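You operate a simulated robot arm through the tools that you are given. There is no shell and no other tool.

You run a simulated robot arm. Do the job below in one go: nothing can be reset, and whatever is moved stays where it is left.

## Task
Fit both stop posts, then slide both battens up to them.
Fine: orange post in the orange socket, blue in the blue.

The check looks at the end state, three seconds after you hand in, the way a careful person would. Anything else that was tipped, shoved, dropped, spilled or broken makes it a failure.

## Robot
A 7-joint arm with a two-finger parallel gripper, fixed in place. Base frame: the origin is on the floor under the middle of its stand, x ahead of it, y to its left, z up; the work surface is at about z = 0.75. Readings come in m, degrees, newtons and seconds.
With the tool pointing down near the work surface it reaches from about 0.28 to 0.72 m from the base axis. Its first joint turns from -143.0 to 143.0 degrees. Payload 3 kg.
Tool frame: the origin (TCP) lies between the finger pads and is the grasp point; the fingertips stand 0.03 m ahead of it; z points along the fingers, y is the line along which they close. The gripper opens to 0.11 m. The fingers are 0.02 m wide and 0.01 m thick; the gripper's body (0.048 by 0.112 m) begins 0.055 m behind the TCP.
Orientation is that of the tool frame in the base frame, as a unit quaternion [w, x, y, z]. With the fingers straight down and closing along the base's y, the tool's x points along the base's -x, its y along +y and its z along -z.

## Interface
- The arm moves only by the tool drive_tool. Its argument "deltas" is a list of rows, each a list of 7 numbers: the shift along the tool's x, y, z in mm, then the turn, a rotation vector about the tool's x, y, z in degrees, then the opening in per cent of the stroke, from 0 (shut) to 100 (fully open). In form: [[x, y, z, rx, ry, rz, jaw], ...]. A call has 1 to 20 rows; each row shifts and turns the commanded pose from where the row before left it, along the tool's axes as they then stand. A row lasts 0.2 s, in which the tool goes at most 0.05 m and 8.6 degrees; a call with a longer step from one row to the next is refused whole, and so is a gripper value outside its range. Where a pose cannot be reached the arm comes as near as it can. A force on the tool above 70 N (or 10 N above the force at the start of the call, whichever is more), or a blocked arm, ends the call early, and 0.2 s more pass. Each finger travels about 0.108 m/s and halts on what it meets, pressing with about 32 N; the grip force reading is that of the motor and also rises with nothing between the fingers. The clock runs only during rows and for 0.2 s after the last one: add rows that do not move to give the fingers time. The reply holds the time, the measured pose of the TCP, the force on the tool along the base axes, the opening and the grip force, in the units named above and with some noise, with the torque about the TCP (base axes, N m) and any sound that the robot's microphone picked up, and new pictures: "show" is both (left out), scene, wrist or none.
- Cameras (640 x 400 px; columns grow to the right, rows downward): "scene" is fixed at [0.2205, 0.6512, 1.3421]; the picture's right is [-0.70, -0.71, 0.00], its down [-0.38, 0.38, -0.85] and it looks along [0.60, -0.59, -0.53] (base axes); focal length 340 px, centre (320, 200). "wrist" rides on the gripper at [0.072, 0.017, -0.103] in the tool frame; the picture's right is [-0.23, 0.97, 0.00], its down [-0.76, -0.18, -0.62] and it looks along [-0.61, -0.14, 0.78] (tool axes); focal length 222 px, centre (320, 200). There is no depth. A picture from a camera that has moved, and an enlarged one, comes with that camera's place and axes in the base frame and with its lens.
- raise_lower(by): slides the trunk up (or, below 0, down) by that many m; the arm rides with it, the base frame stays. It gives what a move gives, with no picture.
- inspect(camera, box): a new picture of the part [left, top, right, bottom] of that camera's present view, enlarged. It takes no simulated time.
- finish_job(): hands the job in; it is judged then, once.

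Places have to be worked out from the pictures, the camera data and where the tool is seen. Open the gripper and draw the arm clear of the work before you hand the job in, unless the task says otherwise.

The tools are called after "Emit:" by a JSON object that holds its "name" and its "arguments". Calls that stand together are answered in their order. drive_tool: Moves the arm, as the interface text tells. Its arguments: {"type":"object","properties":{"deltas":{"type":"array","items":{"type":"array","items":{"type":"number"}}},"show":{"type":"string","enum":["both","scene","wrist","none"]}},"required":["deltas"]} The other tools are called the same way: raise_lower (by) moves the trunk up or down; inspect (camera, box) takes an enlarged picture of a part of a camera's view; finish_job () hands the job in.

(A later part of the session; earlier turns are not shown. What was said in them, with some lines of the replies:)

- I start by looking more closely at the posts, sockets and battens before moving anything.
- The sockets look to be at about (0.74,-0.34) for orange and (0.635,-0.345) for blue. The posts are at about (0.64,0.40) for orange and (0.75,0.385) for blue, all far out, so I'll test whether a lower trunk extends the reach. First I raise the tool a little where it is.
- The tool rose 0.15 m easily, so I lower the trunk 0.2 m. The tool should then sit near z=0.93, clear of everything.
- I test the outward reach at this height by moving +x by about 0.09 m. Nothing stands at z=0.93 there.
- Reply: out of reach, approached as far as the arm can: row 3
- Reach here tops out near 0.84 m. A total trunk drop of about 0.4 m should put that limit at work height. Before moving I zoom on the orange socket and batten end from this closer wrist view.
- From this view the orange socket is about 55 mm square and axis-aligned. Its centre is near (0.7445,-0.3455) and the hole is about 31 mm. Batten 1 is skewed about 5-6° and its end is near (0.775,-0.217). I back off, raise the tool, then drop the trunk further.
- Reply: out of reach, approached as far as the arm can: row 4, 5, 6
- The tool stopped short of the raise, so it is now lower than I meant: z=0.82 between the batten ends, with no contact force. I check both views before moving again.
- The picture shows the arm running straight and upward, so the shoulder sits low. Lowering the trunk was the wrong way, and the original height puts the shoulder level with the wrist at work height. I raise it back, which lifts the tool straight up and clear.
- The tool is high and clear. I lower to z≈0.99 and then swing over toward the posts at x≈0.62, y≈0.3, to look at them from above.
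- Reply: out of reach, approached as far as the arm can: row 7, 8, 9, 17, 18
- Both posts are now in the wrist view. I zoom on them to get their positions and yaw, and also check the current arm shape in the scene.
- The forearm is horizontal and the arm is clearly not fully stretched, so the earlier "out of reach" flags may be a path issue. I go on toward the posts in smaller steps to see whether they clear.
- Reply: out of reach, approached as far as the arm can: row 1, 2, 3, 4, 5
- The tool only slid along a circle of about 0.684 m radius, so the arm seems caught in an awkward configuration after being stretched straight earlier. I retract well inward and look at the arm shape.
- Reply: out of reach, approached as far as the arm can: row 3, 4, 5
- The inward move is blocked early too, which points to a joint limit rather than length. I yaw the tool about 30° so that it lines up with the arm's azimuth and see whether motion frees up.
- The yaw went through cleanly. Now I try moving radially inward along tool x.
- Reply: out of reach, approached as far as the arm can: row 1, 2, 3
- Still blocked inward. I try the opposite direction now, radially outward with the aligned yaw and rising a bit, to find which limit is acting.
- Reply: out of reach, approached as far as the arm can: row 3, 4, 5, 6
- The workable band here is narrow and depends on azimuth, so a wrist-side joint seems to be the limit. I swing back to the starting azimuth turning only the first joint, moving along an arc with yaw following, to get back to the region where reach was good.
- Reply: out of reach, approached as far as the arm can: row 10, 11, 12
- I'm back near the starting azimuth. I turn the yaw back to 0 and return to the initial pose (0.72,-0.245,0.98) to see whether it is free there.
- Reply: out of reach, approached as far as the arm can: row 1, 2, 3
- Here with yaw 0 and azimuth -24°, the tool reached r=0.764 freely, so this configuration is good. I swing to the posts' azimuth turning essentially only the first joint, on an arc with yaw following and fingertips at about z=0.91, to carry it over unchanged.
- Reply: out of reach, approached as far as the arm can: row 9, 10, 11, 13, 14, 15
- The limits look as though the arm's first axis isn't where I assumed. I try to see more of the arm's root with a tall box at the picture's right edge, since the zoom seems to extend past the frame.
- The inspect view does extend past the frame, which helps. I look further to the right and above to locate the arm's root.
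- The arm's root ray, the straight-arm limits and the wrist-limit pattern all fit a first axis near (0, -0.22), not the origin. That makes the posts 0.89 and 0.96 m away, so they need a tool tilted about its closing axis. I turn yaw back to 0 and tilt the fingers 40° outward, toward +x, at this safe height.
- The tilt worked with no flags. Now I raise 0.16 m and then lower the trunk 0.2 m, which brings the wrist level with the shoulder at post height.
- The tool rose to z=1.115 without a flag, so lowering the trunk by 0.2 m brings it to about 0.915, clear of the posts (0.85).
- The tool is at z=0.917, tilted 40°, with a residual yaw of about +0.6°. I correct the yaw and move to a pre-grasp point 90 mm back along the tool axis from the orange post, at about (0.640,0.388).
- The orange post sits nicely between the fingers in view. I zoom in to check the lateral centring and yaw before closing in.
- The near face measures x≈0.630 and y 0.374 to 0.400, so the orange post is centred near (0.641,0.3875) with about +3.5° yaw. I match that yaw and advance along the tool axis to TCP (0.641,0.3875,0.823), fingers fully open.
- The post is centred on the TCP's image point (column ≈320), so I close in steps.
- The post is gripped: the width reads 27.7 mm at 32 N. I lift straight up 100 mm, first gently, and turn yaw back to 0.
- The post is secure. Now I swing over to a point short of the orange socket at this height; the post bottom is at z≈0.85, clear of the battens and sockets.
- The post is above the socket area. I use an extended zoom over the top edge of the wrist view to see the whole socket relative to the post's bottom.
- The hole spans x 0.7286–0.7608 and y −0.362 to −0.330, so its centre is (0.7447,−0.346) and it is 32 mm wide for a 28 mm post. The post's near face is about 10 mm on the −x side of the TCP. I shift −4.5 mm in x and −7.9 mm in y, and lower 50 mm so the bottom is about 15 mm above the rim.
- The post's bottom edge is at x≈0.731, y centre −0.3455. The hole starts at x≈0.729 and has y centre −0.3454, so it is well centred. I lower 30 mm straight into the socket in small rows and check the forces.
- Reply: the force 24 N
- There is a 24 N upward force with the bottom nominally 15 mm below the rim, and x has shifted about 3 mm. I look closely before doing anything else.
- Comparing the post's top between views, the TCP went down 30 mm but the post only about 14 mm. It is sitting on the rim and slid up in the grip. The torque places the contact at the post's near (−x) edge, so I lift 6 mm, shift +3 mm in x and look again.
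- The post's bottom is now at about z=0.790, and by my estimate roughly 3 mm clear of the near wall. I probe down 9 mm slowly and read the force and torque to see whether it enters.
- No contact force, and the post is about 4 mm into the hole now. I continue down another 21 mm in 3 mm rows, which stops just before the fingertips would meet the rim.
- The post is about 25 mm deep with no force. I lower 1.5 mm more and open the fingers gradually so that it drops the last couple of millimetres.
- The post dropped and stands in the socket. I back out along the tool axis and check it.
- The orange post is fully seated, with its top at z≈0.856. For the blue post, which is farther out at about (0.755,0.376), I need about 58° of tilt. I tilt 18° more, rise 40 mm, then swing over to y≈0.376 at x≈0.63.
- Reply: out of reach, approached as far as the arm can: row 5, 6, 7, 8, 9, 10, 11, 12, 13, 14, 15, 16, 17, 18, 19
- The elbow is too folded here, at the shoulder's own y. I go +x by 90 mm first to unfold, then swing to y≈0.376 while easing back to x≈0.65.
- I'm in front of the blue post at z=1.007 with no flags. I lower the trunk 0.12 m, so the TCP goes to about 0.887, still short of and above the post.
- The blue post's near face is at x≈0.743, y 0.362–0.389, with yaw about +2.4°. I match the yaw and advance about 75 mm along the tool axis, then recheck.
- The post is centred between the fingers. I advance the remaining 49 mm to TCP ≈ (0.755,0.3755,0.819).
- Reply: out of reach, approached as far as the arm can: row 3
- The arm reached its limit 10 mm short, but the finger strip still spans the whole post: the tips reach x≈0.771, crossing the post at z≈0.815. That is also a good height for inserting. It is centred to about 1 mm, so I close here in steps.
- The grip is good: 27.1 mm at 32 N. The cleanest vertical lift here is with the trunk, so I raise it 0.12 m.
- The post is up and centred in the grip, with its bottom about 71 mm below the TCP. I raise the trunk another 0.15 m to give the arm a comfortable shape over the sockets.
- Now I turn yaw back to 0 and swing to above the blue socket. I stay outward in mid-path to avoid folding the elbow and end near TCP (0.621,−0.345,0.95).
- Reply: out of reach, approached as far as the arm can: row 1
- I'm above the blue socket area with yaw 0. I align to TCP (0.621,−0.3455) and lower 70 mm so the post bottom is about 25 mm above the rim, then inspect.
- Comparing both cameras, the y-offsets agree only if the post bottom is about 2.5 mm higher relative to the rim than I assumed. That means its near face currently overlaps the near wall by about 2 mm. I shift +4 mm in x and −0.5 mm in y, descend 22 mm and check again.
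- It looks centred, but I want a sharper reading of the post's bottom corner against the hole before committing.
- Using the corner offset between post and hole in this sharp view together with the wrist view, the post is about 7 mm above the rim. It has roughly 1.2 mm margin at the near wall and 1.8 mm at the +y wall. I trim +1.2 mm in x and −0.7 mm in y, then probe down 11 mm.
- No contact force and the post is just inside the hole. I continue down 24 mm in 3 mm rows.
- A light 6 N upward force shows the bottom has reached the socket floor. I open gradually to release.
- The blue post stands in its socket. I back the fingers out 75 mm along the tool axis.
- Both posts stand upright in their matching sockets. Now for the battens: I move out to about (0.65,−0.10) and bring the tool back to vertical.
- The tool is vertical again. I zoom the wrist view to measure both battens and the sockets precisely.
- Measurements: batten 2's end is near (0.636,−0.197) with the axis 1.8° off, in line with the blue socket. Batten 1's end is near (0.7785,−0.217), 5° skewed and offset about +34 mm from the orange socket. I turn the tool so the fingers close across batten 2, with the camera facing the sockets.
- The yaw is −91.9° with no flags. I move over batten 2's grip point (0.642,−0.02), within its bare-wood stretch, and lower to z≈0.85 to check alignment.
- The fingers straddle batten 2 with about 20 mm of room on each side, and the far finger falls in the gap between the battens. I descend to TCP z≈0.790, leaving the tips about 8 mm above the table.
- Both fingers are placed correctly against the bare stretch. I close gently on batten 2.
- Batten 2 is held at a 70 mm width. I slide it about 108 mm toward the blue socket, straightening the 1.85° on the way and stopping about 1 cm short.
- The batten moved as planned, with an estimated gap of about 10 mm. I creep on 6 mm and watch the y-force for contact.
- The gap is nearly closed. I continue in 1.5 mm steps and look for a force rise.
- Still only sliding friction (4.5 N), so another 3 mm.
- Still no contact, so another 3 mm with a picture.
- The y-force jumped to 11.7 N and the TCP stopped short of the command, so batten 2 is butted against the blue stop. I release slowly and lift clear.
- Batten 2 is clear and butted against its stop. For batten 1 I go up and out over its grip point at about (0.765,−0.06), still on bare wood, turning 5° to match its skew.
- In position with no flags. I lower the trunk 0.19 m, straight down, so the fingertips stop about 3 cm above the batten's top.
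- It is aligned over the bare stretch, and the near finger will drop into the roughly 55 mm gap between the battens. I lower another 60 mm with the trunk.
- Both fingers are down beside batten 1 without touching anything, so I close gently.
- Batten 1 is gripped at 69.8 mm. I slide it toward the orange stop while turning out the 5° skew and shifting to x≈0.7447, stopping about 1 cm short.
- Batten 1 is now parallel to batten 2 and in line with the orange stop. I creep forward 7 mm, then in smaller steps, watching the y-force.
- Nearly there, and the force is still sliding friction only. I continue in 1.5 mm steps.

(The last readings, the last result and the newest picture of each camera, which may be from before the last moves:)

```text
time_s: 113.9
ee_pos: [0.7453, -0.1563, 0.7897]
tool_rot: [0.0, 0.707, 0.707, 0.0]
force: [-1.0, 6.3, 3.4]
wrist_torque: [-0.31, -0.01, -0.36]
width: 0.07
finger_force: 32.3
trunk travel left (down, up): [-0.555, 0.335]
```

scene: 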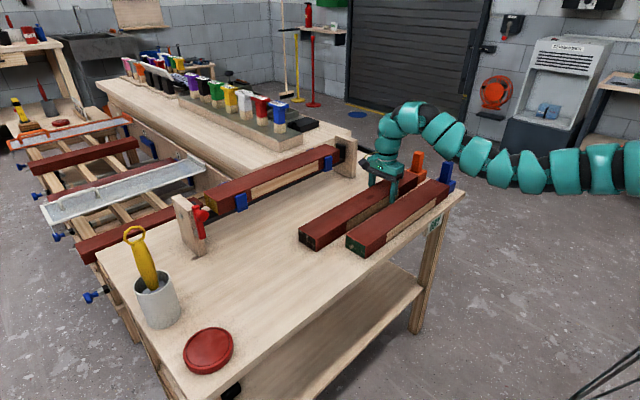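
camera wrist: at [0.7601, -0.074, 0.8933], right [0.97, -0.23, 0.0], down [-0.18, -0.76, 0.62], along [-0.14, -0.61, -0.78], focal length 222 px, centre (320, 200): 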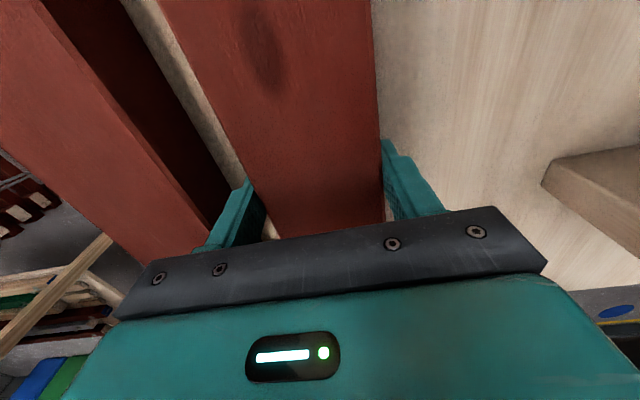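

The force is 6.3 N with a hint of rising, so one more small step.

Emit:
{"name": "drive_tool", "arguments": {"deltas": [[-1.2, 0, 0, 0, 0, 0, 45], [-1.2, 0, 0, 0, 0, 0, 45]], "show": "none"}}

Emit:
{"name": "inspect", "arguments": {"camera": "scene", "box": [395, 150, 445, 190]}}

```text
time_s: 114.5
ee_pos: [0.7448, -0.1571, 0.7888]
tool_rot: [0.001, 0.706, 0.708, 0.0]
force: [-0.8, 15.8, 0.1]
wrist_torque: [-0.03, -0.34, -0.63]
width: 0.0695
finger_force: 31.8
trunk travel left (down, up): [-0.555, 0.335]
```

```text
10.00 times, centred on (420, 170) of scene
camera zoom: at [0.2205, 0.6512, 1.3421], right [-0.7, -0.71, 0.0], down [-0.38, 0.38, -0.85], along [0.6, -0.59, -0.53], focal length 3397 px, centre (-680, 500)
```

zoom: 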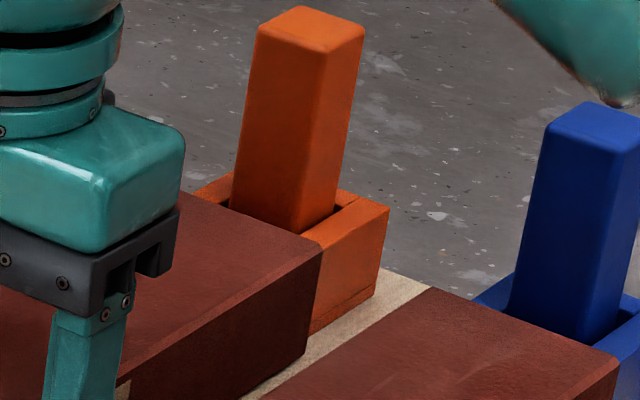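

Contact: 15.8 N in y and the batten stopped. The torque hints that the near corner touches first, so I try a tiny 0.3° clockwise trim to seat it squarely.

Emit:
{"name": "drive_tool", "arguments": {"deltas": [[0, 0, 0, 0, 0, 0.3, 45], [0, 0, 0, 0, 0, 0, 45]], "show": "none"}}

```text
time_s: 115.1
ee_pos: [0.7441, -0.1562, 0.7882]
tool_rot: [0.0, 0.708, 0.706, 0.001]
force: [3.3, 16.6, 0.7]
wrist_torque: [0.77, -0.03, 0.81]
width: 0.0696
finger_force: 31.9
trunk travel left (down, up): [-0.555, 0.335]
```

The torque changed sign, so it sits squarely now. I relieve the push slightly, open slowly and then lift straight up with the trunk.

Emit:
{"name": "drive_tool", "arguments": {"deltas": [[0.7, 0, 0, 0, 0, -0.1, 45], [0, 0, 0, 0, 0, 0, 60], [0, 0, 0, 0, 0, 0, 66], [0, 0, 0, 0, 0, 0, 74], [0, 0, 0, 0, 0, 0, 82], [0, 0, 0, 0, 0, 0, 82]], "show": "none"}}

Emit:
{"name": "raise_lower", "arguments": {"by": 0.2}}

Emit:
{"name": "inspect", "arguments": {"camera": "scene", "box": [290, 130, 480, 260]}}

Emit:
{"name": "inspect", "arguments": {"camera": "wrist", "box": [0, 0, 640, 400]}}

```text
time_s: 116.5
ee_pos: [0.7459, -0.1588, 0.7888]
tool_rot: [0.0, 0.709, 0.705, -0.001]
force: [-0.6, 0.3, 0.8]
wrist_torque: [-0.02, -0.03, -0.01]
width: 0.0903
finger_force: 0.1
trunk travel left (down, up): [-0.555, 0.335]
```

```text
time_s: 118.6
ee_pos: [0.7454, -0.1585, 0.9894]
tool_rot: [-0.001, 0.708, 0.706, -0.001]
force: [0.2, 0.1, -0.6]
wrist_torque: [-0.01, -0.01, -0.03]
width: 0.09
finger_force: 0.1
trunk travel left (down, up): [-0.755, 0.135]
```

```text
3.08 times, centred on (385, 195) of scene
camera zoom: at [0.2205, 0.6512, 1.3421], right [-0.7, -0.71, 0.0], down [-0.38, 0.38, -0.85], along [0.6, -0.59, -0.53], focal length 1045 px, centre (120, 215)
```

zoom: 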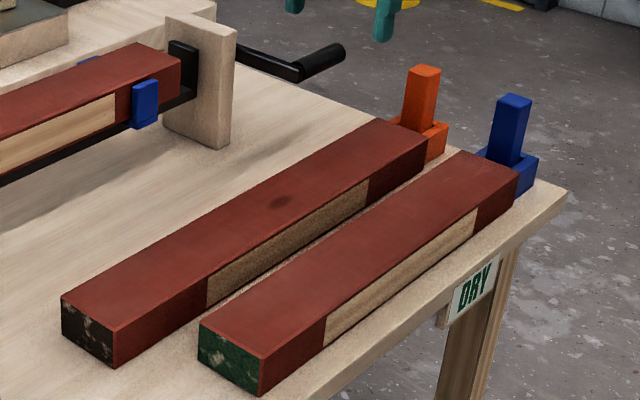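

```text
1.00 times, centred on (320, 200) of wrist (not enlarged: the box is as wide or as high as the picture)
camera zoom: at [0.7607, -0.0865, 1.093], right [0.97, -0.23, 0.0], down [-0.18, -0.76, 0.62], along [-0.14, -0.61, -0.78], focal length 222 px, centre (320, 200)
```

zoom: 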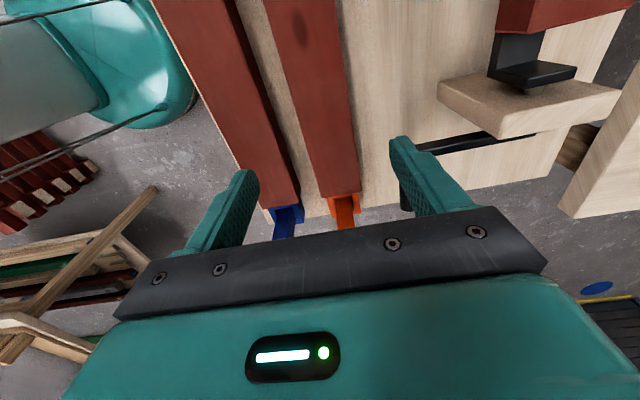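

Both battens look seated against their stops. I zoom in from both cameras to check the contacts and posts.

Emit:
{"name": "inspect", "arguments": {"camera": "wrist", "box": [220, 120, 400, 240]}}

Emit:
{"name": "inspect", "arguments": {"camera": "scene", "box": [395, 140, 475, 200]}}

Emit:
{"name": "inspect", "arguments": {"camera": "scene", "box": [405, 160, 435, 185]}}

```text
3.33 times, centred on (310, 180) of wrist
camera zoom: at [0.7607, -0.0865, 1.093], right [0.97, -0.23, 0.0], down [-0.18, -0.76, 0.62], along [-0.14, -0.61, -0.78], focal length 740 px, centre (353, 267)
```

zoom: 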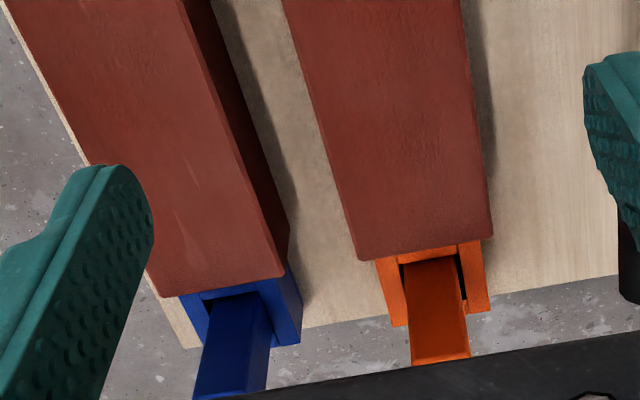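

```text
6.67 times, centred on (435, 170) of scene
camera zoom: at [0.2205, 0.6512, 1.3421], right [-0.7, -0.71, 0.0], down [-0.38, 0.38, -0.85], along [0.6, -0.59, -0.53], focal length 2264 px, centre (-447, 400)
```

zoom: 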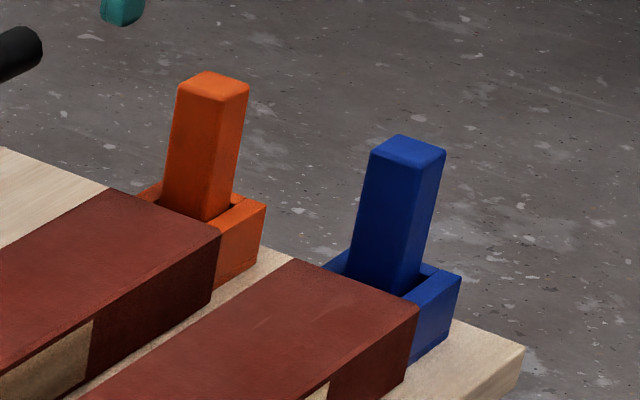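

```text
16.00 times, centred on (420, 172) of scene
camera zoom: at [0.2205, 0.6512, 1.3421], right [-0.7, -0.71, 0.0], down [-0.38, 0.38, -0.85], along [0.6, -0.59, -0.53], focal length 5435 px, centre (-1280, 640)
```

zoom: 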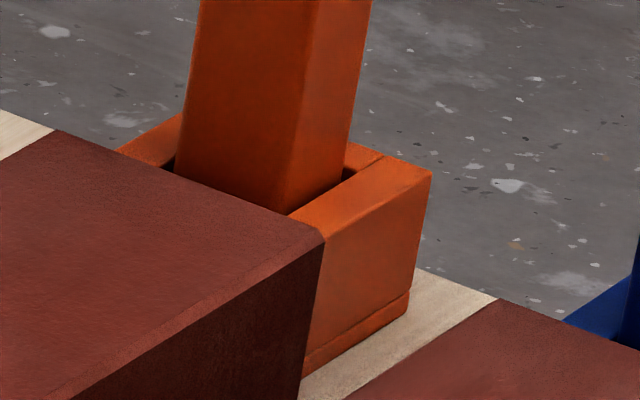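

Both battens are butted squarely against their stops, the posts are upright and the sockets haven't moved in the picture. I open the gripper fully and raise the arm well clear.

Emit:
{"name": "drive_tool", "arguments": {"deltas": [[0, 0, -10, 0, 0, 0, 100], [0, 0, 0, 0, 0, 0, 100], [0, 0, 0, 0, 0, 0, 100]], "show": "none"}}

Emit:
{"name": "raise_lower", "arguments": {"by": 0.13}}

Emit:
{"name": "inspect", "arguments": {"camera": "scene", "box": [0, 0, 640, 400]}}

Emit:
{"name": "inspect", "arguments": {"camera": "scene", "box": [80, 150, 480, 400]}}

```text
time_s: 119.4
ee_pos: [0.7451, -0.1587, 1.0002]
tool_rot: [-0.001, 0.708, 0.706, 0.0]
force: [-0.2, 0.3, -0.1]
wrist_torque: [-0.01, -0.02, -0.01]
width: 0.1101
finger_force: 0.0
trunk travel left (down, up): [-0.755, 0.135]
```

```text
time_s: 121.0
ee_pos: [0.7448, -0.1588, 1.1303]
tool_rot: [0.0, 0.708, 0.706, 0.0]
force: [0.1, -0.3, 0.2]
wrist_torque: [-0.02, 0.01, 0.01]
width: 0.1103
finger_force: 0.0
trunk travel left (down, up): [-0.885, 0.005]
```

```text
1.00 times, centred on (320, 200) of scene (not enlarged: the box is as wide or as high as the picture)
camera zoom: at [0.2205, 0.6512, 1.3421], right [-0.7, -0.71, 0.0], down [-0.38, 0.38, -0.85], along [0.6, -0.59, -0.53], focal length 340 px, centre (320, 200)
```

zoom: 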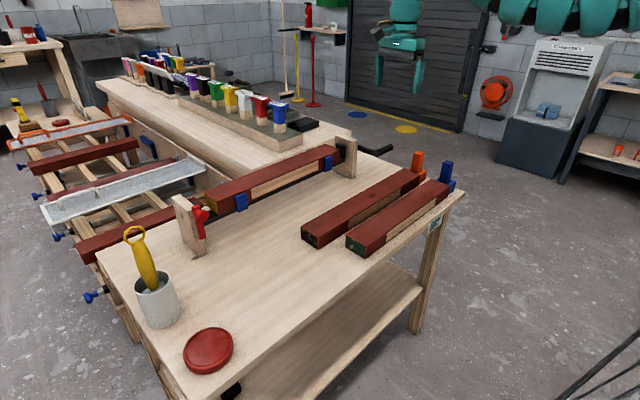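

```text
1.60 times, centred on (280, 275) of scene
camera zoom: at [0.2205, 0.6512, 1.3421], right [-0.7, -0.71, 0.0], down [-0.38, 0.38, -0.85], along [0.6, -0.59, -0.53], focal length 544 px, centre (384, 80)
```

zoom: 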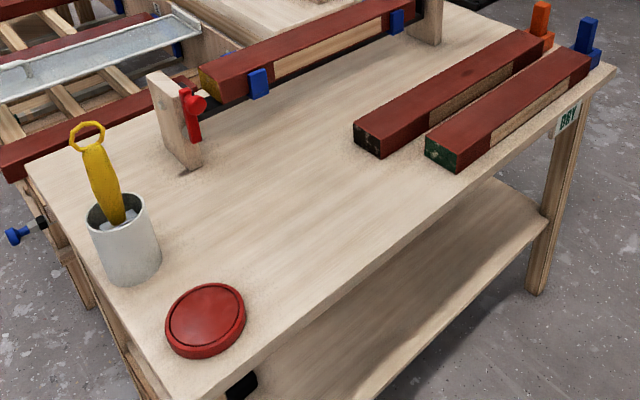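

The posts are seated in their matching sockets, both battens are against their stops, and nothing else has moved. The gripper is open and high above the work, so I hand the job in.

Emit:
{"name": "finish_job", "arguments": {}}

```text
The job is handed in.
```

The orange post is in the orange socket, the blue post is in the blue socket, and both battens are slid up against their stops. I've handed the job in; no result of the check has come back.

- **Posts:** Both stand upright and look fully seated. On the first try the orange post caught on the socket rim and slid about 15 mm in the grip. I lifted it slightly, shifted it 3 mm and it then went in freely.
- **Battens:** Each batten butts against the base of its stop, because the socket wall sits between the batten end and the post. I pushed gently until the force rose, to about 12 N on the blue side and 16 N on the orange. The batten going to the orange stop was skewed about 5° and off to one side, so I straightened and centred it on the way.
- **Everything else:** The last pictures show nothing else shifted or knocked. The gripper is open and the arm is raised well above the table.
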